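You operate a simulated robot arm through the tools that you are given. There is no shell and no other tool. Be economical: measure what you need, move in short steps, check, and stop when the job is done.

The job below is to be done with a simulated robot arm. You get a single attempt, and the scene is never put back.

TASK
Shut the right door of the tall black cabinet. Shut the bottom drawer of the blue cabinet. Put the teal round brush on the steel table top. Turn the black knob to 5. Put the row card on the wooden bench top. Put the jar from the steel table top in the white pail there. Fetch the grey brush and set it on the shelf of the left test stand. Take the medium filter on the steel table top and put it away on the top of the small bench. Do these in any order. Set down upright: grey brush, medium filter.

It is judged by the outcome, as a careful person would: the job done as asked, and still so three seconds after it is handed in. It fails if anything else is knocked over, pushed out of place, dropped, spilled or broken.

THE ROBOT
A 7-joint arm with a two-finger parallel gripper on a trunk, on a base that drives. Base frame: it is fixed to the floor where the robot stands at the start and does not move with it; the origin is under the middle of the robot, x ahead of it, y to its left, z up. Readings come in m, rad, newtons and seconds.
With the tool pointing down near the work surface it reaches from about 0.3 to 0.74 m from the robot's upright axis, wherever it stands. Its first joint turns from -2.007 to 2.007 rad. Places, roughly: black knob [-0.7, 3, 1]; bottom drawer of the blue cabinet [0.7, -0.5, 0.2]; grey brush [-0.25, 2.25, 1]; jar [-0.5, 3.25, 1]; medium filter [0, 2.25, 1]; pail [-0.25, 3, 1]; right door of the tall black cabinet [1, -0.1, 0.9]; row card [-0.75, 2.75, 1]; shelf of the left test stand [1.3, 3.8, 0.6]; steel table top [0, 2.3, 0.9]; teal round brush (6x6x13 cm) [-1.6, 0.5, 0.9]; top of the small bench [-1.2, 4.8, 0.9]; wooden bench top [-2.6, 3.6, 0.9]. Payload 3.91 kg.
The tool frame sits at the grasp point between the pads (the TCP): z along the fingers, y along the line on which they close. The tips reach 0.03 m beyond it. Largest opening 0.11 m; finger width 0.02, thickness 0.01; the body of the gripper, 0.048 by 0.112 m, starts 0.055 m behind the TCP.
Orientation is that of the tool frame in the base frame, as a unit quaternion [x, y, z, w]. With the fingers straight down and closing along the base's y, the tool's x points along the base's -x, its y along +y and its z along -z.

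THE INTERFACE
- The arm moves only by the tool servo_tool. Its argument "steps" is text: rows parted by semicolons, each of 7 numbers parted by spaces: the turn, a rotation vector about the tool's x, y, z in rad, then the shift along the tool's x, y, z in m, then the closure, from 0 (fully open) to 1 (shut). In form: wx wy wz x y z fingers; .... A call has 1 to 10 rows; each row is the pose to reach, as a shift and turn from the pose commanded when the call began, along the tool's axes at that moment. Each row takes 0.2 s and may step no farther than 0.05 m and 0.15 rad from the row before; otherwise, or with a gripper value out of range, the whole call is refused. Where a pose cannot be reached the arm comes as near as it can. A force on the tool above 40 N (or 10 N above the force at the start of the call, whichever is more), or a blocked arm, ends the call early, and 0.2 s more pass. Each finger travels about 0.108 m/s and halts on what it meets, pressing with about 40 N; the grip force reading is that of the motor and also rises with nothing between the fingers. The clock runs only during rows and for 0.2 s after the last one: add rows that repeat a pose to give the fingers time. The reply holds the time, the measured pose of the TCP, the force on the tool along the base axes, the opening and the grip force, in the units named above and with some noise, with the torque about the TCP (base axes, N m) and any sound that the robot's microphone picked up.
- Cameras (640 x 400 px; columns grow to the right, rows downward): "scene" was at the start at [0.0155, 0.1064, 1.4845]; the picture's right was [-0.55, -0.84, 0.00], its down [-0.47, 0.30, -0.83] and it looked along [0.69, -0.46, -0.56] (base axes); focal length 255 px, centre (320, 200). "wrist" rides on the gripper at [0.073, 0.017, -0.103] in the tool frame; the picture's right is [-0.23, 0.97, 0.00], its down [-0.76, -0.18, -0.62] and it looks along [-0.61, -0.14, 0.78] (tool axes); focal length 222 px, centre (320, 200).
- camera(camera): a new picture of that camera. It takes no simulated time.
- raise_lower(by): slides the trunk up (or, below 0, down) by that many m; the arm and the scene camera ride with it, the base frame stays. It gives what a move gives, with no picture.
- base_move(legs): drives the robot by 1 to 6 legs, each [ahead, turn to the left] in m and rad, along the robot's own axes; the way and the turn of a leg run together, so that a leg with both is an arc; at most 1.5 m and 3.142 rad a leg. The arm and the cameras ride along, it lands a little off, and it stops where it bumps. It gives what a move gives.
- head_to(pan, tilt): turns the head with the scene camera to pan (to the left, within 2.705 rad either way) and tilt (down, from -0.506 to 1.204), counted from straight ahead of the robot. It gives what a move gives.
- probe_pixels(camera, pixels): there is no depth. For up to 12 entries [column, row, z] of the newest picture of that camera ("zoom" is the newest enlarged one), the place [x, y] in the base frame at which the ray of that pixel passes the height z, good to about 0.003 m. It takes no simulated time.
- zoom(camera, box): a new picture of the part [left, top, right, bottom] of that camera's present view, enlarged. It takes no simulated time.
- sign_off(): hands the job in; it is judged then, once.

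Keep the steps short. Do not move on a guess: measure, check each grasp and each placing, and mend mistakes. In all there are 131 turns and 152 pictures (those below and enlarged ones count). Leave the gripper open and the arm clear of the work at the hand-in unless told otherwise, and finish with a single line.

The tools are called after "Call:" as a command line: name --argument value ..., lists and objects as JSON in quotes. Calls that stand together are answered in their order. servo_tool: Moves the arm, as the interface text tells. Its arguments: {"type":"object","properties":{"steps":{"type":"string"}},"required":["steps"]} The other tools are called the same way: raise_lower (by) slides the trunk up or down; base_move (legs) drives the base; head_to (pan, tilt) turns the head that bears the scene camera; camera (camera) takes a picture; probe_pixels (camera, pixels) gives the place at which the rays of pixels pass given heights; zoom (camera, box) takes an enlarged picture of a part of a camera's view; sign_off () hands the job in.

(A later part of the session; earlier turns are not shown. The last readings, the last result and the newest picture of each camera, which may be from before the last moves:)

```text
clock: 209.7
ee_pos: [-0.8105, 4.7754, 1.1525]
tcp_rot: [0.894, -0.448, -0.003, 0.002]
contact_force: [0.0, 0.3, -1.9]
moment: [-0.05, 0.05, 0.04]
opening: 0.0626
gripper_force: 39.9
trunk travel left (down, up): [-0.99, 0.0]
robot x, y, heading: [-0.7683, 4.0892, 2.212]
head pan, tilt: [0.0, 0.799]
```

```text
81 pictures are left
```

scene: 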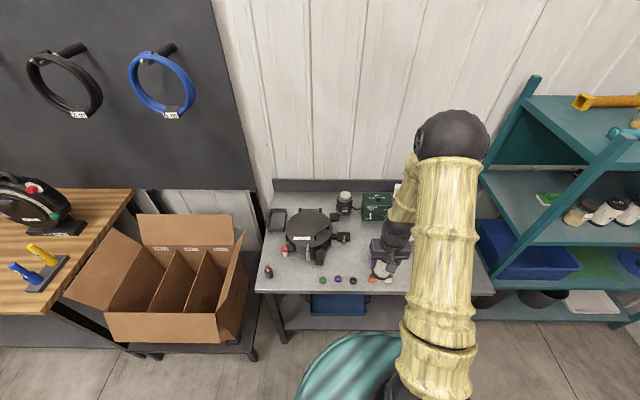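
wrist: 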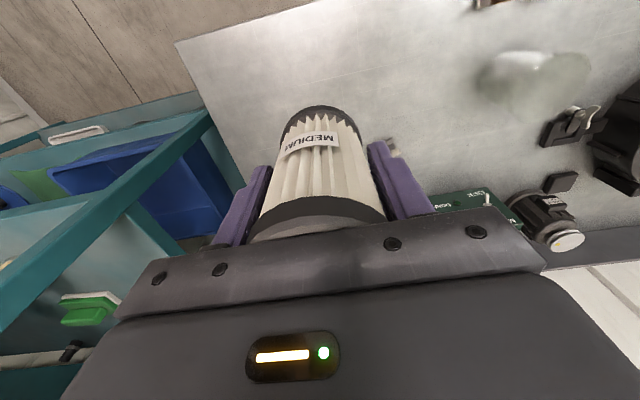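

Call:
probe_pixels --camera "wrist" --pixels '[[390, 145, 0.88], [390, 145, 0.95], [390, 145, 1.0], [535, 85, 0.88], [178, 42, 0.88], [240, 185, 0.88]]'

Call:
servo_tool --steps "0 0 0 0 0 .045 1; 0 0 0 0 0 .09 1; 0 0 0 0 0 .135 1"

Call:
camera --camera "wrist"

```text
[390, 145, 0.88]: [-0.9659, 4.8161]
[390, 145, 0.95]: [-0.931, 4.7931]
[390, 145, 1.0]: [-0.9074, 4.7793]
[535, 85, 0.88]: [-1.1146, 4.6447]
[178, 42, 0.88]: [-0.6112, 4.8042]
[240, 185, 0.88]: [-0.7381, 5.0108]
```

```text
clock: 210.5
ee_pos: [-0.8111, 4.7739, 1.0171]
tcp_rot: [0.894, -0.448, -0.004, 0.0]
contact_force: [0.2, 0.2, -1.8]
moment: [-0.04, 0.02, 0.0]
opening: 0.0628
gripper_force: 39.6
trunk travel left (down, up): [-0.99, 0.0]
robot x, y, heading: [-0.7677, 4.0854, 2.214]
head pan, tilt: [0.0, 0.799]
```

```text
80 pictures are left
```

wrist: 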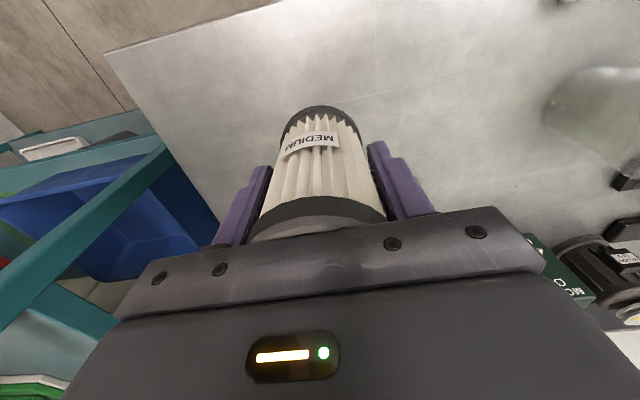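

Clear. Lower to contact slowly.

Call:
servo_tool --steps "0 0 0 0 0 .03 1; 0 0 0 0 0 .055 1; 0 0 0 0 0 .062 1; 0 0 0 0 0 .066 1; 0 0 0 0 0 .07 1; 0 0 0 0 0 .074 1; 0 0 0 0 0 .078 1"

```text
clock: 212.1
ee_pos: [-0.8119, 4.7732, 0.9394]
tcp_rot: [0.894, -0.447, -0.004, -0.001]
contact_force: [0.8, 0.2, -1.0]
moment: [-0.02, 0.01, -0.03]
opening: 0.0626
gripper_force: 39.5
trunk travel left (down, up): [-0.99, 0.0]
robot x, y, heading: [-0.7653, 4.0866, 2.214]
head pan, tilt: [0.0, 0.799]
```

Call:
servo_tool --steps "0 0 0 0 0 .004 1; 0 0 0 0 0 .008 1; 0 0 0 0 0 .012 1; 0 0 0 0 0 .016 1; 0 0 0 0 0 .02 1; 0 0 0 0 0 .024 1; 0 0 0 0 0 .028 1"

```text
clock: 213.5
ee_pos: [-0.8108, 4.7765, 0.9259]
tcp_rot: [0.894, -0.448, -0.007, -0.005]
contact_force: [0.0, -8.0, 21.4]
moment: [-0.67, 0.1, 0.03]
opening: 0.0627
gripper_force: 40.0
trunk travel left (down, up): [-0.99, 0.0]
robot x, y, heading: [-0.7683, 4.0875, 2.213]
head pan, tilt: [0.0, 0.799]
stopped in row 6: the force on the tool passed its limit at 42 N (the readings are from after the stop); the commanded pose is now the measured one
```

Contact. Ease up, open slowly, withdraw straight up.

Call:
servo_tool --steps "0 0 0 0 0 -.002 1; 0 0 0 0 0 -.002 .6; 0 0 0 0 0 -.002 .3; 0 0 0 0 0 -.002 0; 0 0 0 0 0 -.002 0; 0 0 0 0 0 -.04 0; 0 0 0 0 0 -.09 0; 0 0 0 0 0 -.14 0; 0 0 0 0 0 -.19 0; 0 0 0 0 0 -.22 0"

Call:
camera --camera "wrist"

```text
clock: 215.7
ee_pos: [-0.8125, 4.7728, 1.1417]
tcp_rot: [0.894, -0.447, -0.006, -0.004]
contact_force: [1.0, -0.3, 0.2]
moment: [-0.02, 0.03, 0.02]
opening: 0.11
gripper_force: 0.1
trunk travel left (down, up): [-0.99, 0.0]
robot x, y, heading: [-0.7663, 4.0864, 2.215]
head pan, tilt: [0.0, 0.799]
```

```text
79 pictures are left
```

wrist: 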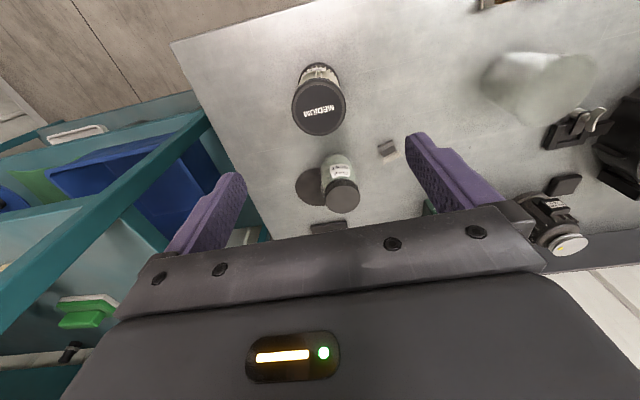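

Filter stands upright on the small bench. Retract and go to the left end of the steel table (card, knob, jar, pail).

Call:
servo_tool --steps "0 0 0 .0214 .043 0 0; 0 0 0 .043 .086 0 0; 0 0 0 .064 .129 0 0; 0 0 0 .086 .171 0 0; 0 0 0 .107 .214 0 0; 0 0 0 .129 .257 0 0; 0 0 0 .15 .3 0 0"

Call:
base_move --legs '[[0, 2.38], [0.55, 0], [0, 0.73]]'

Call:
head_to --pan 0.1 --tilt 0.95

Call:
camera --camera "scene"

Call:
camera --camera "wrist"

```text
clock: 217.3
ee_pos: [-0.9585, 4.4762, 1.1435]
tcp_rot: [0.894, -0.447, -0.006, -0.005]
contact_force: [0.1, -0.3, -0.5]
moment: [0.04, 0.0, -0.02]
opening: 0.11
gripper_force: 0.1
trunk travel left (down, up): [-0.99, 0.0]
robot x, y, heading: [-0.7649, 4.0885, 2.212]
head pan, tilt: [0.0, 0.799]
```

```text
clock: 231.8
ee_pos: [-0.7025, 3.1397, 1.1424]
tcp_rot: [0.484, 0.875, -0.003, 0.007]
contact_force: [0.9, 0.0, 0.7]
moment: [0.0, 0.03, 0.01]
opening: 0.1102
gripper_force: 0.1
trunk travel left (down, up): [-0.99, 0.0]
robot x, y, heading: [-0.86, 3.5427, -1.008]
head pan, tilt: [0.0, 0.799]
```

```text
clock: 232.5
ee_pos: [-0.7025, 3.1402, 1.1422]
tcp_rot: [0.484, 0.875, -0.003, 0.005]
contact_force: [0.1, 0.5, 0.4]
moment: [-0.01, -0.03, 0.0]
opening: 0.1102
gripper_force: 0.1
trunk travel left (down, up): [-0.99, 0.0]
robot x, y, heading: [-0.8598, 3.544, -1.009]
head pan, tilt: [0.099, 0.949]
```

```text
78 pictures are left
```

scene: 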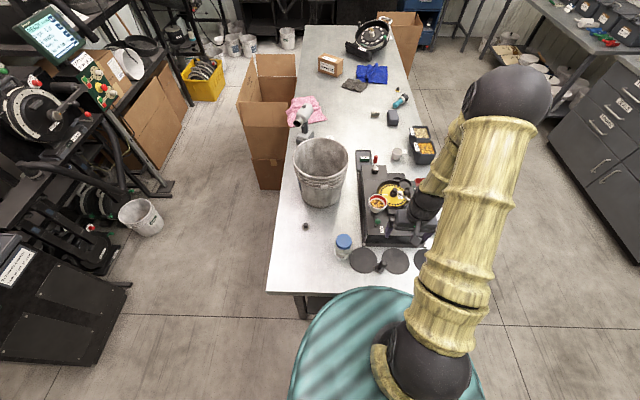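

```text
77 pictures are left
```

wrist: 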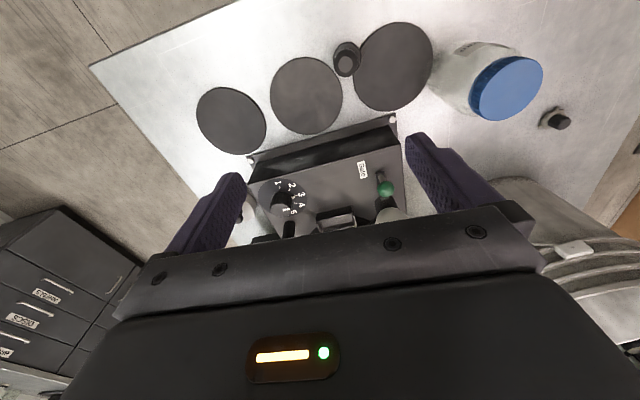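

Jar with blue lid at wrist (505,88), dial with numbers around (287,200). Zoom on the dial.

Call:
zoom --camera "wrist" --box '[240, 160, 340, 240]'

Call:
probe_pixels --camera "wrist" --pixels '[[507, 88, 1.0], [507, 88, 0.98], [507, 88, 0.96], [460, 75, 0.88], [283, 200, 0.97], [283, 200, 1.0]]'

Call:
probe_pixels --camera "scene" --pixels '[[343, 240, 1.0], [343, 240, 0.98], [343, 240, 0.96], [344, 255, 0.88], [320, 155, 1.1], [320, 155, 1.05], [293, 165, 1.1], [348, 165, 1.1], [320, 204, 0.88]]'

```text
5.00 times, centred on (290, 200) of wrist
```

zoom: 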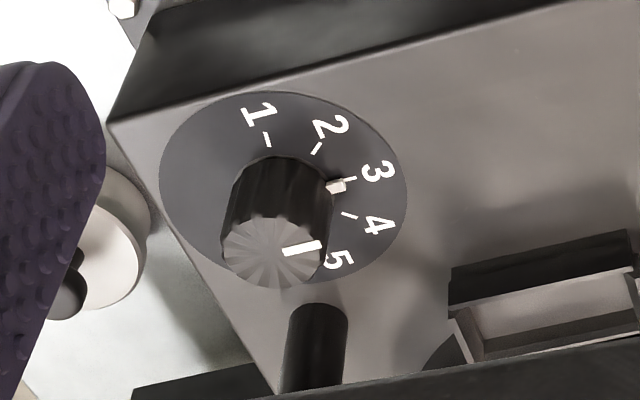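

```text
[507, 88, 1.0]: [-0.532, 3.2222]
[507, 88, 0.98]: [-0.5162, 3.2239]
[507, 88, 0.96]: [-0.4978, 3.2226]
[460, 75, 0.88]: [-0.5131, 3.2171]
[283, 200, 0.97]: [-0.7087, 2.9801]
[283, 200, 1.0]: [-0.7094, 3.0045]
```

```text
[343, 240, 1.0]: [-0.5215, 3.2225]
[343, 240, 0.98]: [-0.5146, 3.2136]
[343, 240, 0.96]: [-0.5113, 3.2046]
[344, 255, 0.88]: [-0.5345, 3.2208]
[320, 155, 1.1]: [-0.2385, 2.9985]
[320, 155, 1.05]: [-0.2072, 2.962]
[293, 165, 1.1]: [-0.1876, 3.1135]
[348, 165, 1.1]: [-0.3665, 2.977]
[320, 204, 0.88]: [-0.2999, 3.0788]
```

The pointer is at 3; numbers rise clockwise (seen from above). Jar first: axis ≈(-0.521, 3.22), lid top ≈0.99. I move above it.

Call:
servo_tool --steps "0 0 0 -.0058 .0394 0 0; 0 0 0 -.0116 .0788 0 0; 0 0 0 -.0174 .1182 0 0; 0 0 0 -.0232 .1576 0 0; 0 0 0 -.029 .197 0 0"

Call:
camera --camera "wrist"

Call:
camera --camera "scene"

```text
clock: 233.7
ee_pos: [-0.5198, 3.2245, 1.1419]
tcp_rot: [0.484, 0.875, -0.006, 0.006]
contact_force: [0.7, -0.4, 0.5]
moment: [0.0, 0.03, -0.02]
opening: 0.11
gripper_force: 0.1
trunk travel left (down, up): [-0.99, 0.0]
robot x, y, heading: [-0.8606, 3.5456, -1.014]
head pan, tilt: [0.099, 0.949]
```

```text
75 pictures are left
```

wrist: 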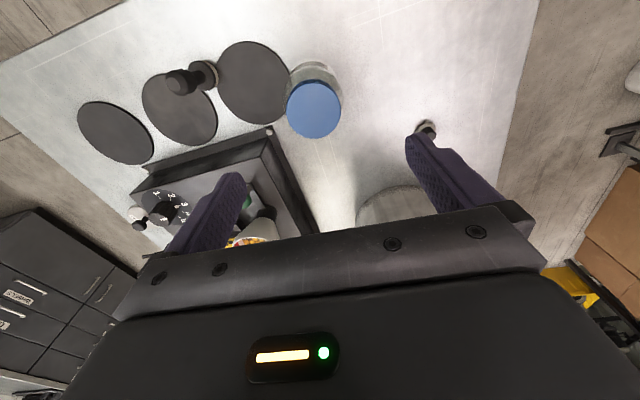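

```text
74 pictures are left
```

scene: 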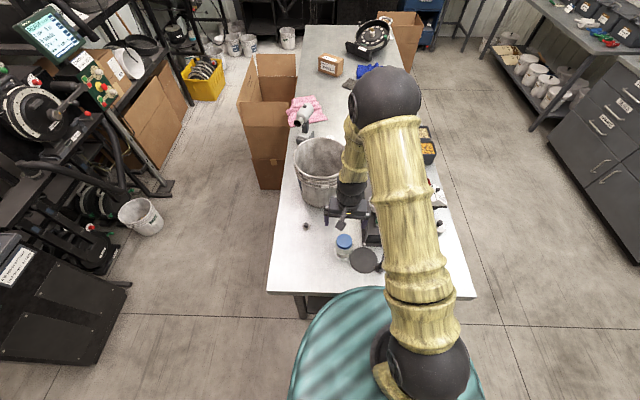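

Lid centred at (314,108), as expected. Partly close, descend and grip.

Call:
servo_tool --steps "0 0 0 0 -.005 .045 .2; 0 0 0 0 -.005 .09 .2; 0 0 0 0 -.005 .135 .2; 0 0 0 0 -.005 .165 .2; 0 0 0 0 -.005 .185 .2; 0 0 0 0 -.005 .185 .5; 0 0 0 0 -.005 .185 .8; 0 0 0 0 -.005 .185 1; 0 0 0 0 -.005 .185 1; 0 0 0 0 -.005 .185 1"

Call:
camera --camera "wrist"

```text
clock: 235.9
ee_pos: [-0.524, 3.2179, 0.9576]
tcp_rot: [0.484, 0.875, -0.004, 0.006]
contact_force: [-0.6, 0.2, 0.0]
moment: [-0.03, 0.01, 0.03]
opening: 0.0726
gripper_force: 40.3
trunk travel left (down, up): [-0.99, 0.0]
robot x, y, heading: [-0.8629, 3.5429, -1.012]
head pan, tilt: [0.099, 0.949]
```

```text
73 pictures are left
```

wrist: 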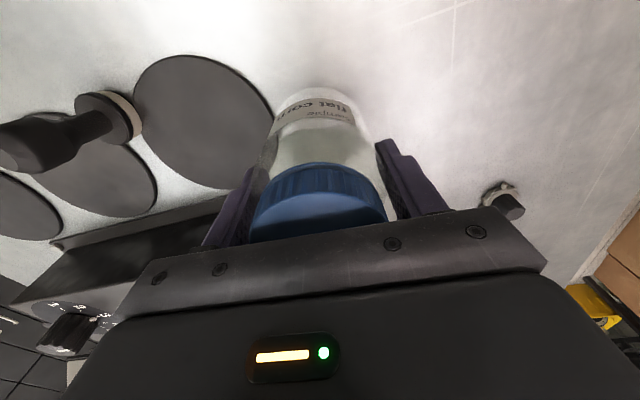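

Jar held below the lid (opening 0.0726). Lift to clear the pail's rim, then view.

Call:
servo_tool --steps "0 0 0 0 0 -.045 1; 0 0 0 0 0 -.09 1; 0 0 0 0 0 -.135 1; 0 0 0 0 0 -.18 1; 0 0 0 0 0 -.225 1; 0 0 0 0 0 -.27 1; 0 0 0 0 0 -.315 1; 0 0 0 0 0 -.35 1"

Call:
camera --camera "wrist"

Call:
camera --camera "scene"

```text
clock: 237.7
ee_pos: [-0.5286, 3.2219, 1.3081]
tcp_rot: [0.483, 0.875, -0.004, 0.007]
contact_force: [0.7, -0.6, -0.2]
moment: [0.02, 0.01, 0.0]
opening: 0.0725
gripper_force: 40.5
trunk travel left (down, up): [-0.99, 0.0]
robot x, y, heading: [-0.8592, 3.5437, -1.012]
head pan, tilt: [0.099, 0.949]
```

```text
72 pictures are left
```

wrist: 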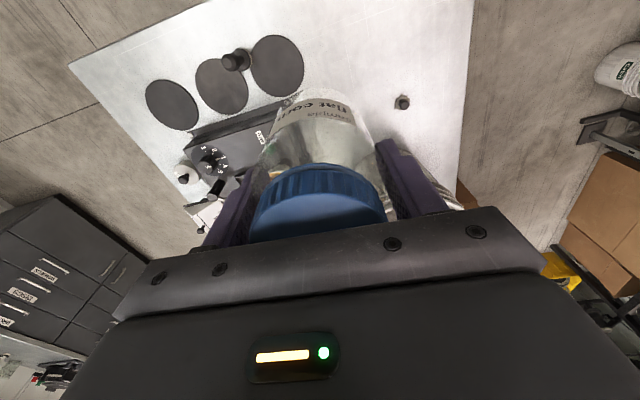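

```text
71 pictures are left
```

scene: 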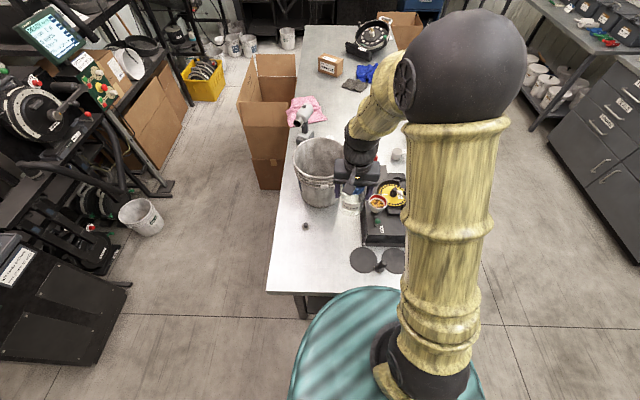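

Call:
probe_pixels --camera "scene" --pixels '[[320, 178, 1.1], [320, 138, 1.1], [320, 178, 1.15], [320, 138, 1.15], [320, 207, 0.88], [295, 165, 1.15], [348, 165, 1.15]]'

Call:
probe_pixels --camera "wrist" --pixels '[[440, 170, 1.1], [462, 208, 1.1], [440, 170, 1.15]]'

Call:
zoom --camera "scene" --box '[270, 110, 400, 220]'

```text
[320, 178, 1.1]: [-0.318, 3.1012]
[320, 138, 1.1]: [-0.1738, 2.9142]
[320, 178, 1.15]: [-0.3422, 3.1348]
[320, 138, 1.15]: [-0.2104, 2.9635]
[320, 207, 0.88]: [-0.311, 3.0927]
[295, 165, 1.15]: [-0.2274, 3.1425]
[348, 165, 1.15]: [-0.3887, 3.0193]
```

```text
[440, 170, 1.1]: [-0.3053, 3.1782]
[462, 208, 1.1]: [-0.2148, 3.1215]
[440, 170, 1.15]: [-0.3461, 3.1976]
```

```text
3.64 times, centred on (335, 165) of scene
```

zoom: 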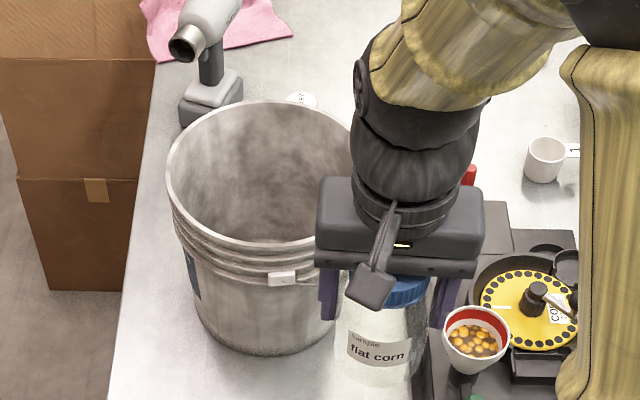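

Pail rim ≈1.12 m high, centre ≈(-0.258, 3.024). Slightly too far, so I drive 0.12 m ahead with the jar held high.

Call:
probe_pixels --camera "scene" --pixels '[[345, 293, 0.88], [365, 288, 0.3], [365, 288, 0.2]]'

Call:
base_move --legs '[[0.12, 0]]'

```text
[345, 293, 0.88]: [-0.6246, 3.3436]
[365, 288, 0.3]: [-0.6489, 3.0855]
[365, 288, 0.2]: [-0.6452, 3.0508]
```

```text
clock: 239.1
ee_pos: [-0.4657, 3.1224, 1.3069]
tcp_rot: [0.484, 0.875, -0.004, 0.006]
contact_force: [0.7, -1.8, -1.1]
moment: [0.02, 0.01, -0.01]
opening: 0.0727
gripper_force: 39.9
trunk travel left (down, up): [-0.99, 0.0]
robot x, y, heading: [-0.7998, 3.4409, -1.01]
head pan, tilt: [0.099, 0.949]
```

Call:
servo_tool --steps "0 0 0 -.039 .025 0 1; 0 0 0 -.078 .05 0 1; 0 0 0 -.116 .074 0 1; 0 0 0 -.155 .099 0 1; 0 0 0 -.194 .124 0 1"

Call:
camera --camera "wrist"

Call:
camera --camera "scene"

```text
clock: 240.2
ee_pos: [-0.2527, 3.0282, 1.3103]
tcp_rot: [0.484, 0.875, -0.004, 0.004]
contact_force: [0.6, -0.5, -1.0]
moment: [0.02, 0.04, 0.01]
opening: 0.0728
gripper_force: 40.4
trunk travel left (down, up): [-0.99, 0.0]
robot x, y, heading: [-0.7987, 3.4428, -1.005]
head pan, tilt: [0.099, 0.949]
```

```text
69 pictures are left
```

wrist: 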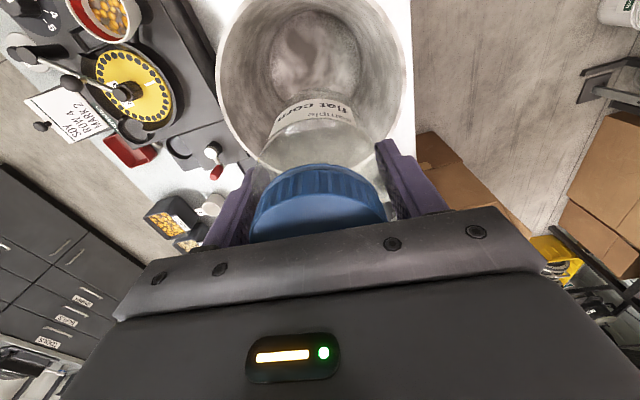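

```text
68 pictures are left
```

scene: 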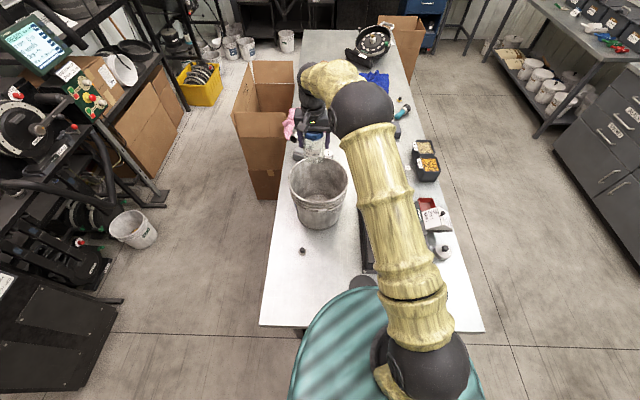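

Call:
probe_pixels --camera "wrist" --pixels '[[217, 85, 1.12], [411, 85, 1.12], [250, 155, 1.12], [313, 50, 0.9], [408, 60, 1.12], [219, 60, 1.12]]'

Call:
probe_pixels --camera "scene" --pixels '[[319, 156, 1.12], [319, 205, 1.12], [290, 182, 1.12], [347, 182, 1.12], [319, 230, 0.88]]'

```text
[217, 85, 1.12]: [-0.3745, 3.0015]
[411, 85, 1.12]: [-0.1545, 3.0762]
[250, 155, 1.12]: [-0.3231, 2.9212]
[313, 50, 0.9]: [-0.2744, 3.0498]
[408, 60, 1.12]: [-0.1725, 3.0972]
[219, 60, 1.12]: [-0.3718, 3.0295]
```

```text
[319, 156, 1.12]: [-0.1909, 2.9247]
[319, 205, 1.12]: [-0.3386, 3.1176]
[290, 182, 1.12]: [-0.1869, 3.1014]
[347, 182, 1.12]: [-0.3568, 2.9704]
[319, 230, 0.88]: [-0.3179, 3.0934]
```

Pail centre refined to ≈(-0.266, 3.03). Small offset so the wrist camera clears the rim, then lower the jar inside.

Call:
servo_tool --steps "0 0 0 -.0066 -.01 .04 1; 0 0 0 -.0066 -.01 .085 1; 0 0 0 -.0066 -.01 .13 1; 0 0 0 -.0066 -.01 .175 1; 0 0 0 -.0066 -.01 .22 1; 0 0 0 -.0066 -.01 .26 1"

Call:
camera --camera "wrist"

Call:
zoom --camera "scene" --box '[260, 90, 400, 250]'

```text
clock: 241.7
ee_pos: [-0.2609, 3.0085, 1.0472]
tcp_rot: [0.484, 0.875, -0.005, 0.006]
contact_force: [0.2, 0.2, -1.3]
moment: [0.04, 0.0, -0.01]
opening: 0.0729
gripper_force: 40.3
trunk travel left (down, up): [-0.99, 0.0]
robot x, y, heading: [-0.7987, 3.4457, -1.012]
head pan, tilt: [0.099, 0.949]
```

```text
67 pictures are left
```

wrist: 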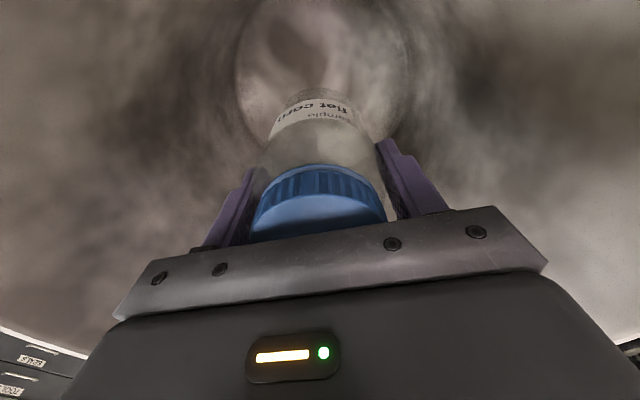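

```text
2.50 times, centred on (330, 170) of scene
```

zoom: 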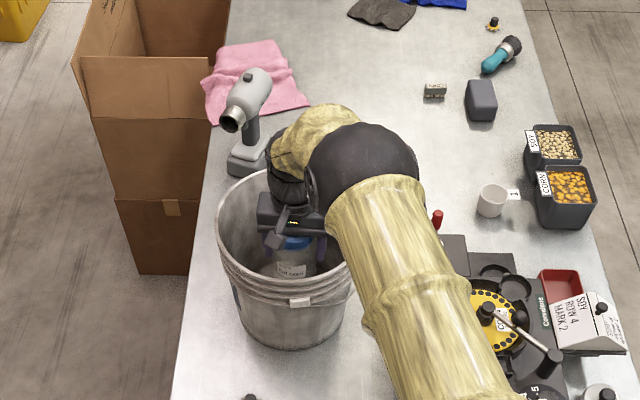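

Call:
servo_tool --steps "0 0 0 0 0 .012 1; 0 0 0 0 0 .02 1; 0 0 0 0 0 .028 1; 0 0 0 0 0 .036 1; 0 0 0 0 0 .044 1; 0 0 0 0 0 .052 1; 0 0 0 0 0 .058 1; 0 0 0 0 0 .064 1; 0 0 0 0 0 .07 1"

```text
clock: 243.7
ee_pos: [-0.2608, 3.0083, 0.9798]
tcp_rot: [0.484, 0.875, -0.004, 0.005]
contact_force: [0.0, 0.4, -0.8]
moment: [0.03, 0.02, -0.02]
opening: 0.0727
gripper_force: 39.9
trunk travel left (down, up): [-0.99, 0.0]
robot x, y, heading: [-0.8001, 3.4413, -1.012]
head pan, tilt: [0.099, 0.949]
```

Call:
servo_tool --steps "0 0 0 0 0 .004 1; 0 0 0 0 0 .008 1; 0 0 0 0 0 .012 1; 0 0 0 0 0 .016 1; 0 0 0 0 0 .02 1; 0 0 0 0 0 .024 1"

```text
clock: 245.1
ee_pos: [-0.2604, 3.0061, 0.9615]
tcp_rot: [0.484, 0.875, -0.006, 0.01]
contact_force: [-2.3, 1.0, 31.2]
moment: [0.34, 0.21, 0.08]
opening: 0.0729
gripper_force: 40.0
trunk travel left (down, up): [-0.99, 0.0]
robot x, y, heading: [-0.8007, 3.4454, -1.015]
head pan, tilt: [0.099, 0.949]
```

Jar bottom touches the pail floor (31 N). Ease, open partially, and withdraw upward.

Call:
servo_tool --steps "0 0 0 0 0 -.005 1; 0 0 0 0 0 -.005 .7; 0 0 0 0 0 -.005 .2; 0 0 0 0 0 -.005 .1; 0 0 0 0 0 -.005 .1; 0 0 0 0 0 -.05 .1; 0 0 0 0 0 -.1 .1; 0 0 0 0 0 -.15 .1; 0 0 0 0 0 -.2 .1"

Call:
servo_tool --steps "0 0 0 0 0 -.05 .1; 0 0 0 0 0 -.1 .1; 0 0 0 0 0 -.13 .1"

Call:
camera --camera "wrist"

```text
clock: 247.1
ee_pos: [-0.264, 3.0092, 1.156]
tcp_rot: [0.484, 0.875, -0.003, 0.006]
contact_force: [0.5, -0.1, 0.1]
moment: [-0.02, 0.01, -0.03]
opening: 0.0989
gripper_force: 0.1
trunk travel left (down, up): [-0.99, 0.0]
robot x, y, heading: [-0.7968, 3.441, -1.012]
head pan, tilt: [0.099, 0.949]
```

```text
clock: 247.8
ee_pos: [-0.2621, 3.0132, 1.289]
tcp_rot: [0.484, 0.875, -0.003, 0.005]
contact_force: [0.4, -0.1, -0.4]
moment: [0.0, -0.03, 0.01]
opening: 0.099
gripper_force: 0.1
trunk travel left (down, up): [-0.99, 0.0]
robot x, y, heading: [-0.7968, 3.4446, -1.015]
head pan, tilt: [0.099, 0.949]
```

```text
65 pictures are left
```

wrist: 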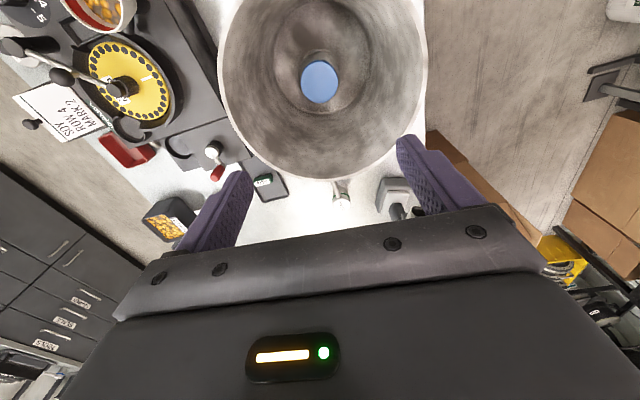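

Jar stands in the pail. Now move above the dial knob at ≈(-0.709, 2.99).

Call:
servo_tool --steps "0 0 0 .0218 -.0391 0 0; 0 0 0 .0436 -.0782 0 0; 0 0 0 .0654 -.1173 0 0; 0 0 0 .0872 -.1564 .01 0; 0 0 0 .109 -.1955 .02 0; 0 0 0 .1308 -.2346 .03 0; 0 0 0 .1526 -.2737 .045 0; 0 0 0 .1744 -.3128 .06 0; 0 0 0 .1962 -.3519 .075 0; 0 0 0 .218 -.391 .09 0"

Call:
camera --camera "wrist"

Call:
zoom --camera "wrist" --box '[240, 60, 400, 180]'

```text
clock: 250.1
ee_pos: [-0.7115, 2.992, 1.1962]
tcp_rot: [0.483, 0.875, -0.003, 0.007]
contact_force: [-0.6, 0.0, -0.2]
moment: [0.0, 0.01, -0.03]
opening: 0.1098
gripper_force: 0.0
trunk travel left (down, up): [-0.99, 0.0]
robot x, y, heading: [-0.7986, 3.4423, -1.015]
head pan, tilt: [0.099, 0.949]
```

```text
64 pictures are left
```

wrist: 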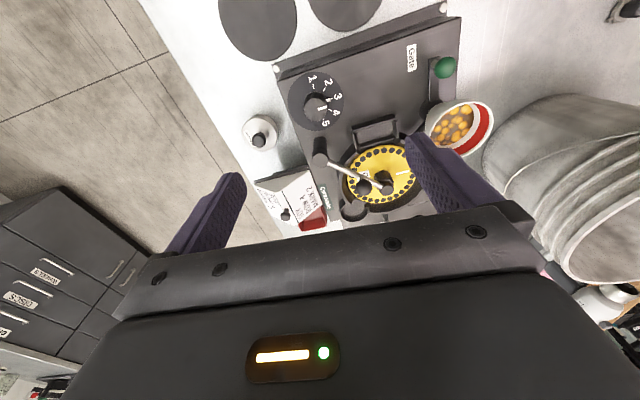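

```text
3.33 times, centred on (320, 120) of wrist
```

zoom: 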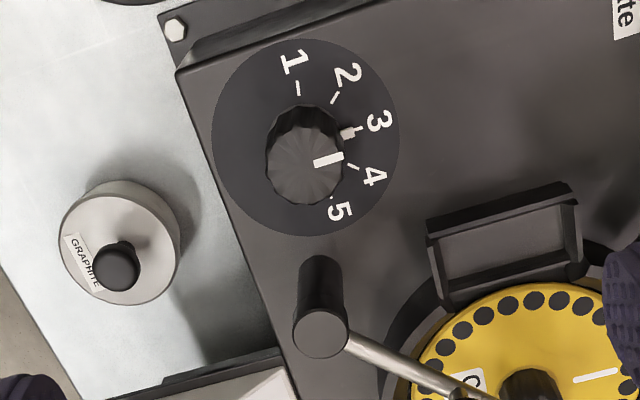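

Call:
probe_pixels --camera "wrist" --pixels '[[315.5, 101, 0.95], [315.5, 101, 0.97], [315.5, 101, 1.0], [315, 111, 0.98], [315, 111, 1.0], [315, 111, 1.02]]'

```text
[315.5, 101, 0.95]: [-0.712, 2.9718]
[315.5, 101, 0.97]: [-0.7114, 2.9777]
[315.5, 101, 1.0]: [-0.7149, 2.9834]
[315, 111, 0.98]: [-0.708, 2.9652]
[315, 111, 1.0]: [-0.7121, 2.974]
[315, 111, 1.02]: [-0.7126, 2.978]
```

Dial plane z≈0.97, centre (-0.711, 2.978), knob top ≈1.01. Pre-rotate -0.7 rad, half-close, and descend around the knob.

Call:
servo_tool --steps "0 0 -.14 -.006 -.003 0 .4; 0 0 -.28 -.012 -.007 .02 .4; 0 0 -.42 -.012 -.007 .05 .4; 0 0 -.56 -.012 -.007 .08 .4; 0 0 -.7 -.012 -.007 .11 .4; 0 0 -.7 -.012 -.007 .14 .4"

Call:
camera --camera "wrist"

```text
clock: 251.4
ee_pos: [-0.7084, 2.9719, 1.0519]
tcp_rot: [0.154, 0.988, -0.006, 0.004]
contact_force: [0.6, 0.0, 0.1]
moment: [0.02, -0.02, 0.0]
opening: 0.0662
gripper_force: 0.0
trunk travel left (down, up): [-0.99, 0.0]
robot x, y, heading: [-0.7989, 3.4412, -1.008]
head pan, tilt: [0.099, 0.949]
```

```text
62 pictures are left
```

wrist: 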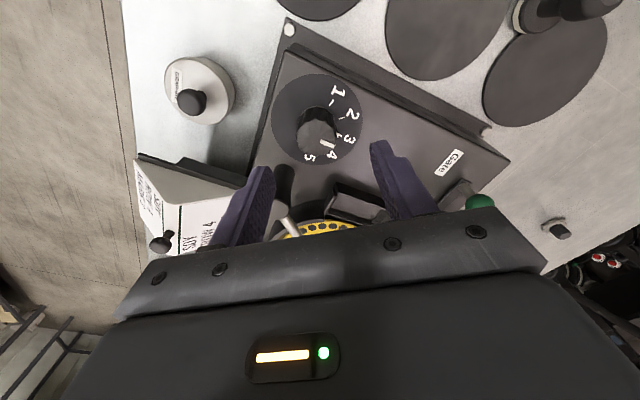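

Call:
probe_pixels --camera "wrist" --pixels '[[316, 117, 0.97], [316, 117, 0.96], [318, 138, 1.0], [318, 138, 1.01], [318, 138, 0.99]]'

Call:
zoom --camera "wrist" --box '[250, 60, 390, 200]'

```text
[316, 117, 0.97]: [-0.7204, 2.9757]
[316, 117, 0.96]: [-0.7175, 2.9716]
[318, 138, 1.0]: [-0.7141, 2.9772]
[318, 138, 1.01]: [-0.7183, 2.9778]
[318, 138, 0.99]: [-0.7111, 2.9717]
```

```text
2.86 times, centred on (320, 130) of wrist
```

zoom: 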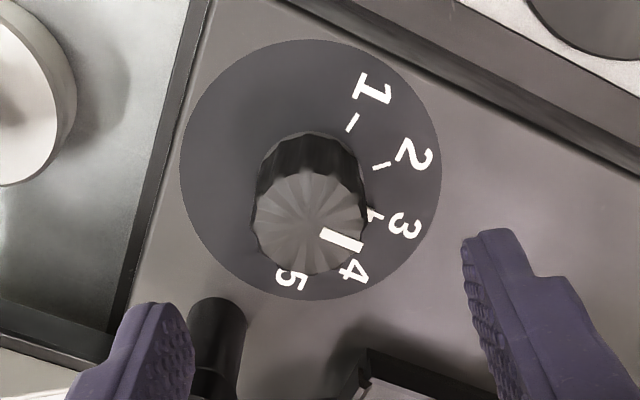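

Call:
servo_tool --steps "0 0 0 .0075 .002 .015 .4; 0 0 0 .0075 .002 .032 .4; 0 0 0 .0075 .002 .044 .4; 0 0 0 .0075 .002 .044 .6; 0 0 0 .0075 .002 .044 .8; 0 0 0 .0075 .002 .044 1; 0 0 0 .0075 .002 .044 1"

Call:
camera --camera "wrist"

```text
clock: 253.1
ee_pos: [-0.7158, 2.9719, 1.0077]
tcp_rot: [0.155, 0.988, -0.008, 0.005]
contact_force: [-9.0, -21.9, 6.7]
moment: [-0.83, 0.63, -0.14]
opening: 0.0328
gripper_force: 45.4
trunk travel left (down, up): [-0.99, 0.0]
robot x, y, heading: [-0.7983, 3.4459, -1.012]
head pan, tilt: [0.099, 0.949]
```

```text
60 pictures are left
```

wrist: 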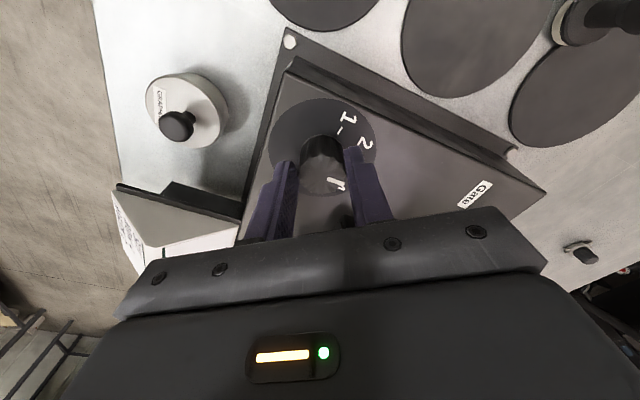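

Knob gripped. I relieve the side load by 3 mm and rotate clockwise 1.4 rad.

Call:
servo_tool --steps "0 0 0 0 -.003 0 1; 0 0 .14 0 -.003 0 1; 0 0 .28 0 -.003 0 1; 0 0 .42 0 -.003 0 1; 0 0 .56 0 -.003 0 1; 0 0 .7 0 -.003 0 1; 0 0 .84 0 -.003 0 1; 0 0 .98 0 -.003 0 1; 0 0 1.12 0 -.003 0 1; 0 0 1.26 0 -.003 0 1"

Call:
camera --camera "wrist"

Call:
zoom --camera "wrist" --box '[250, 60, 390, 230]'

```text
clock: 255.2
ee_pos: [-0.7101, 2.9745, 1.008]
tcp_rot: [0.707, 0.708, -0.002, 0.005]
contact_force: [25.4, 12.7, -9.7]
moment: [-0.58, -0.33, 0.15]
opening: 0.0324
gripper_force: 45.3
trunk travel left (down, up): [-0.99, 0.0]
robot x, y, heading: [-0.7989, 3.4443, -1.017]
head pan, tilt: [0.099, 0.949]
```

```text
59 pictures are left
```

wrist: 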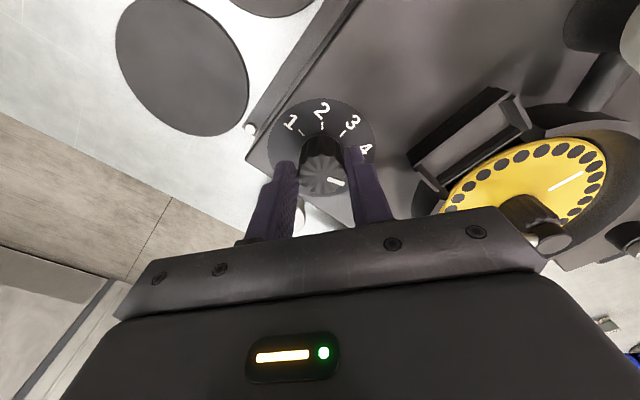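

```text
2.35 times, centred on (320, 145) of wrist
```

zoom: 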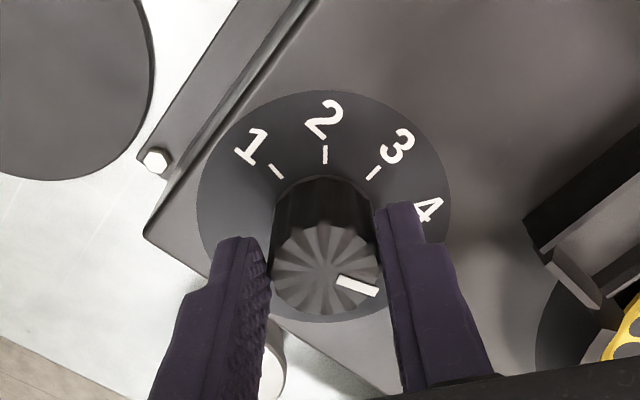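

Ticks are 45° apart; the knob has turned 72°, so 0.309 rad remain to 5. Finish the turn.

Call:
servo_tool --steps "0 0 0 .001 .003 0 1; 0 0 .105 .001 .003 0 1; 0 0 .21 .001 .003 0 1; 0 0 .309 .001 .003 0 1; 0 0 .309 .001 .003 0 1"

Call:
servo_tool --steps "0 0 0 0 0 0 .8; 0 0 0 0 0 0 .4; 0 0 0 0 0 0 .4; 0 0 0 0 0 -.03 .4; 0 0 0 0 0 -.07 .4; 0 0 0 0 0 -.11 .3; 0 0 0 0 0 -.15 0"

Call:
zoom --camera "wrist" --box '[220, 40, 420, 200]'

```text
clock: 256.4
ee_pos: [-0.7094, 2.9732, 1.0084]
tcp_rot: [0.807, 0.591, -0.003, 0.008]
contact_force: [20.4, 3.4, -11.6]
moment: [-0.19, -0.37, 0.48]
opening: 0.0324
gripper_force: 45.6
trunk travel left (down, up): [-0.99, 0.0]
robot x, y, heading: [-0.7989, 3.4426, -1.007]
head pan, tilt: [0.099, 0.949]
```

```text
clock: 258.1
ee_pos: [-0.7137, 2.9785, 1.1618]
tcp_rot: [0.806, 0.591, -0.001, 0.007]
contact_force: [-0.3, 0.7, -0.6]
moment: [-0.04, -0.04, -0.01]
opening: 0.1101
gripper_force: 0.1
trunk travel left (down, up): [-0.99, 0.0]
robot x, y, heading: [-0.798, 3.4424, -1.01]
head pan, tilt: [0.099, 0.949]
```

```text
2.50 times, centred on (320, 120) of wrist
```

zoom: 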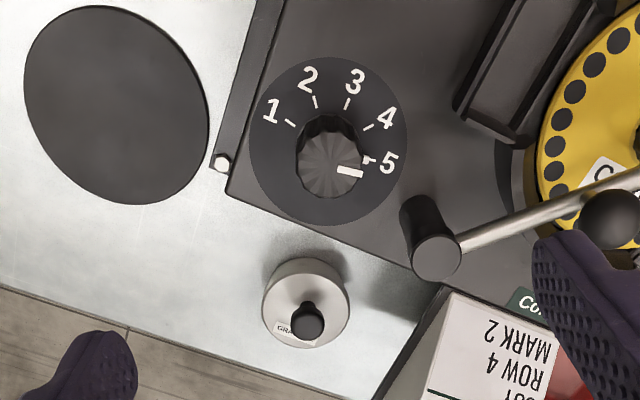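

The knob's mark is on 5. Now the row card: probe its place and get a better view.

Call:
probe_pixels --camera "wrist" --pixels '[[392, 184, 0.95], [392, 184, 0.92], [371, 160, 0.92], [343, 198, 0.88]]'

Call:
servo_tool --steps "0 0 -.14 -.03 0 0 0; 0 0 -.28 -.06 .01 0 0; 0 0 -.42 -.09 .02 0 0; 0 0 -.56 -.12 .03 0 0; 0 0 -.7 -.15 .04 0 0"

Call:
camera --camera "wrist"

```text
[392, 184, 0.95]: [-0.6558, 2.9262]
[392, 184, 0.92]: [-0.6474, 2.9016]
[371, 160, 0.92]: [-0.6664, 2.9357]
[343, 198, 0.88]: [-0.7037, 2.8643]
```

```text
clock: 259.2
ee_pos: [-0.7227, 2.8194, 1.1598]
tcp_rot: [0.555, 0.832, -0.003, 0.007]
contact_force: [-0.6, -0.2, 0.0]
moment: [0.03, -0.01, -0.03]
opening: 0.11
gripper_force: 0.1
trunk travel left (down, up): [-0.99, 0.0]
robot x, y, heading: [-0.7967, 3.4467, -1.009]
head pan, tilt: [0.099, 0.949]
```

```text
56 pictures are left
```

wrist: 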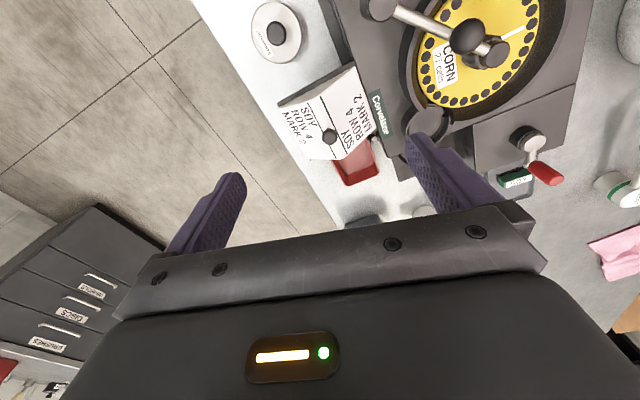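

Call:
zoom --camera "wrist" --box '[250, 50, 410, 200]'

Call:
probe_pixels --camera "wrist" --pixels '[[330, 137, 0.98], [330, 137, 0.96], [280, 103, 0.88], [354, 66, 0.9], [372, 132, 0.88], [310, 158, 0.88], [325, 110, 0.95]]'

```text
2.67 times, centred on (330, 125) of wrist
```

zoom: 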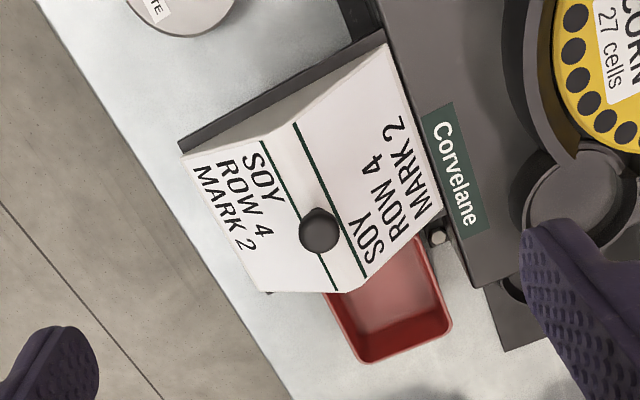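

```text
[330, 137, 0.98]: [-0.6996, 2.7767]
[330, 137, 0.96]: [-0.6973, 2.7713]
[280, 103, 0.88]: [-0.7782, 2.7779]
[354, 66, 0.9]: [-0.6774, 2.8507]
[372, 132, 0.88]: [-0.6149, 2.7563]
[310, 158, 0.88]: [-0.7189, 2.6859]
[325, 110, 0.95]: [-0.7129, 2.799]
```

Call:
probe_pixels --camera "wrist" --pixels '[[310.5, 98.8, 0.94], [338.6, 158.8, 0.94], [310.5, 98.8, 0.96], [338.6, 158.8, 0.96], [290, 80, 0.88], [320, 140, 0.88]]'

Call:
zoom --camera "scene" --box '[340, 170, 500, 320]'

```text
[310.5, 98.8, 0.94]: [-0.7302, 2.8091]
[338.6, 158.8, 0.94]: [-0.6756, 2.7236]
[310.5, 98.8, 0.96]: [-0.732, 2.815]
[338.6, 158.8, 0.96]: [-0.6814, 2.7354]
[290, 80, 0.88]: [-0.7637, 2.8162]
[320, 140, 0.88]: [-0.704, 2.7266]
```

```text
2.67 times, centred on (420, 245) of scene
```

zoom: 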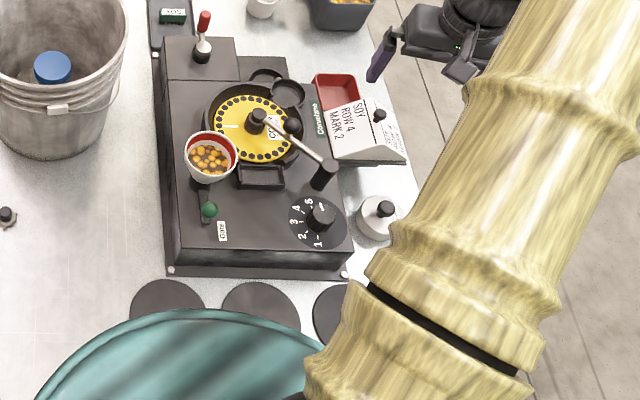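

Call:
probe_pixels --camera "scene" --pixels '[[442.5, 213, 0.94], [442.5, 213, 0.96], [442.5, 213, 0.98], [442.5, 213, 1.0]]'

```text
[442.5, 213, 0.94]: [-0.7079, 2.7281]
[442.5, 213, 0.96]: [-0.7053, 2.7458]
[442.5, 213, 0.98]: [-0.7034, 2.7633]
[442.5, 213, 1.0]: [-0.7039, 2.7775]
```

Knob of the tent card ≈(-0.702, 2.779, 0.99). I align the fingers across the ridge and come down to 1.06.

Call:
servo_tool --steps "0 0 -.09 -.022 .002 .0 .4; 0 0 -.175 -.045 .004 .03 .5; 0 0 -.175 -.045 .004 .065 .5; 0 0 -.175 -.045 .004 .1 .5"

Call:
zoom --camera "wrist" --box '[220, 50, 420, 230]'

```text
clock: 260.2
ee_pos: [-0.6972, 2.7809, 1.0607]
tcp_rot: [0.481, 0.877, -0.005, 0.006]
contact_force: [0.1, -0.5, 0.6]
moment: [0.0, -0.03, -0.01]
opening: 0.055
gripper_force: 0.0
trunk travel left (down, up): [-0.99, 0.0]
robot x, y, heading: [-0.7981, 3.4439, -1.013]
head pan, tilt: [0.099, 0.949]
```

```text
2.22 times, centred on (320, 140) of wrist
```

zoom: 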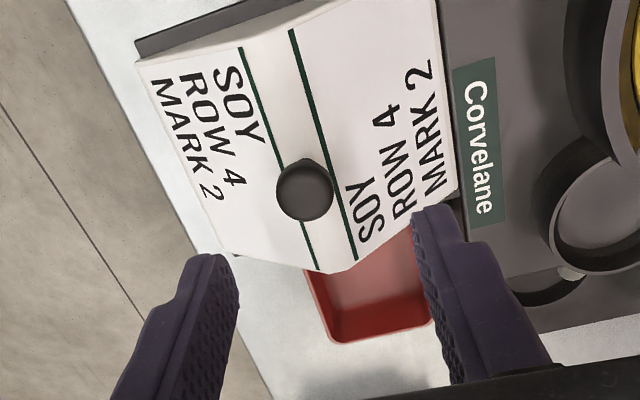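

Call:
servo_tool --steps "0 0 0 .004 -.0055 .02 .5; 0 0 0 .004 -.0055 .04 .5; 0 0 0 .004 -.0055 .057 .5; 0 0 0 .004 -.0055 .057 .75; 0 0 0 .004 -.0055 .057 1; 0 0 0 .004 -.0055 .057 1; 0 0 0 .004 -.0055 .03 1; 0 0 0 .004 -.0055 0 1"

Call:
camera --camera "wrist"

```text
clock: 261.2
ee_pos: [-0.6996, 2.7764, 1.0173]
tcp_rot: [0.48, 0.877, -0.012, 0.014]
contact_force: [4.1, 1.8, 40.3]
moment: [0.45, 0.2, 0.08]
opening: 0.0382
gripper_force: 40.3
trunk travel left (down, up): [-0.99, 0.0]
robot x, y, heading: [-0.7997, 3.4442, -1.012]
head pan, tilt: [0.099, 0.949]
stopped in row 4: the force on the tool passed its limit at 45 N (the readings are from after the stop); the commanded pose is now the measured one
```

```text
52 pictures are left
```

wrist: 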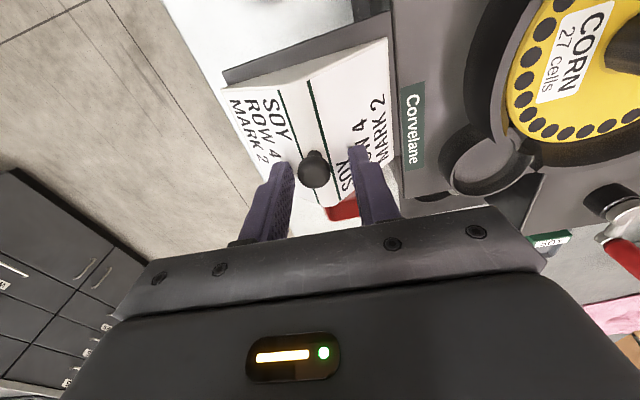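

Fingertips touched the sloping faces. I rise 12 mm so they clear the ridge and close on the ball knob.

Call:
servo_tool --steps "0 0 0 0 0 -.012 .5; 0 0 0 0 0 -.012 .8; 0 0 0 0 0 -.012 1; 0 0 0 0 0 -.012 1; 0 0 0 0 0 -.012 1"

Call:
zoom --camera "wrist" --box '[220, 70, 420, 240]'

```text
clock: 262.4
ee_pos: [-0.7013, 2.7766, 1.0264]
tcp_rot: [0.48, 0.877, -0.011, 0.012]
contact_force: [1.8, -1.3, 43.5]
moment: [0.67, -0.1, 0.17]
opening: 0.0169
gripper_force: 39.6
trunk travel left (down, up): [-0.99, 0.0]
robot x, y, heading: [-0.7966, 3.4462, -1.016]
head pan, tilt: [0.099, 0.949]
```

```text
2.35 times, centred on (320, 155) of wrist
```

zoom: 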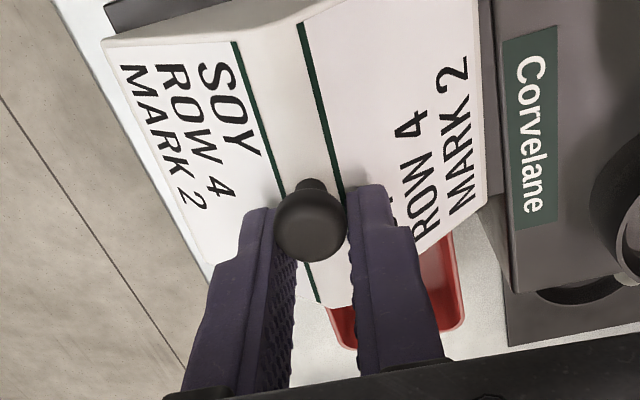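

Gripping the knob's neck (opening 0.017). Lift gently and check.

Call:
servo_tool --steps "0 0 0 0 0 -.01 1; 0 0 0 0 0 -.03 1; 0 0 0 0 0 -.06 1; 0 0 0 0 0 -.1 1; 0 0 0 0 0 -.13 1"

Call:
camera --camera "wrist"

```text
clock: 263.6
ee_pos: [-0.7033, 2.7822, 1.151]
tcp_rot: [0.48, 0.877, -0.005, 0.009]
contact_force: [-0.2, -0.2, -1.8]
moment: [0.01, -0.04, 0.02]
opening: 0.0167
gripper_force: 39.9
trunk travel left (down, up): [-0.99, 0.0]
robot x, y, heading: [-0.7973, 3.4478, -1.017]
head pan, tilt: [0.099, 0.949]
```

```text
50 pictures are left
```

wrist: 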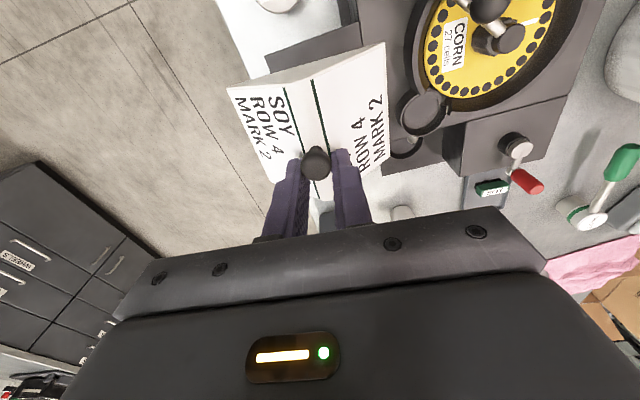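

Card is lifted. Raise and retract, then drive toward the wooden bench.

Call:
servo_tool --steps "0 0 0 0 0 -.045 1; 0 0 0 0 0 -.09 1; 0 0 0 0 .03 -.12 1; 0 0 0 .04 .05 -.12 1; 0 0 0 .08 .07 -.12 1; 0 0 0 .12 .09 -.12 1; 0 0 0 .16 .1 -.12 1"

Call:
base_move --legs '[[-0.35, 0], [0, -1.565], [1.38, 0], [0, -1.526]]'

Call:
head_to --pan 0.1 --tilt 0.8

Call:
camera --camera "scene"

Call:
camera --camera "wrist"

```text
clock: 265.2
ee_pos: [-0.7086, 2.9728, 1.2696]
tcp_rot: [0.481, 0.877, -0.008, 0.01]
contact_force: [-0.2, 0.0, -1.3]
moment: [-0.03, -0.01, 0.02]
opening: 0.0169
gripper_force: 40.2
trunk travel left (down, up): [-0.99, 0.0]
robot x, y, heading: [-0.7994, 3.4452, -1.011]
head pan, tilt: [0.099, 0.949]
```

```text
clock: 286.7
ee_pos: [-2.2504, 3.4621, 1.2691]
tcp_rot: [0.88, -0.474, -0.01, -0.005]
contact_force: [1.4, 0.7, -1.3]
moment: [0.02, 0.01, 0.02]
opening: 0.0164
gripper_force: 40.1
trunk travel left (down, up): [-0.99, 0.0]
robot x, y, heading: [-2.1536, 2.996, 2.143]
head pan, tilt: [0.099, 0.949]
```

```text
clock: 287.4
ee_pos: [-2.2519, 3.4621, 1.2686]
tcp_rot: [0.88, -0.474, -0.009, -0.007]
contact_force: [0.3, -0.5, -2.1]
moment: [0.0, 0.01, -0.06]
opening: 0.0164
gripper_force: 40.1
trunk travel left (down, up): [-0.99, 0.0]
robot x, y, heading: [-2.1526, 2.9935, 2.148]
head pan, tilt: [0.099, 0.799]
```

```text
49 pictures are left
```

scene: 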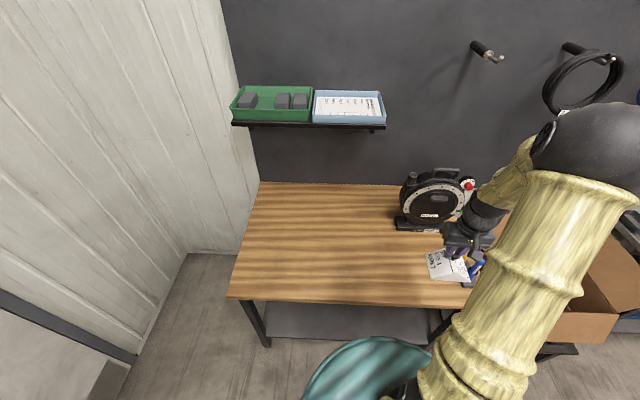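

```text
48 pictures are left
```

wrist: 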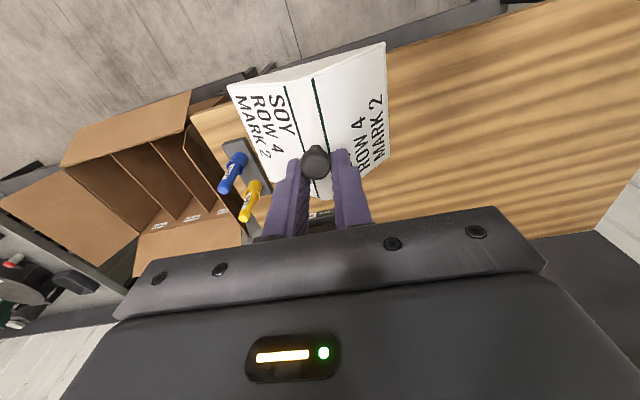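

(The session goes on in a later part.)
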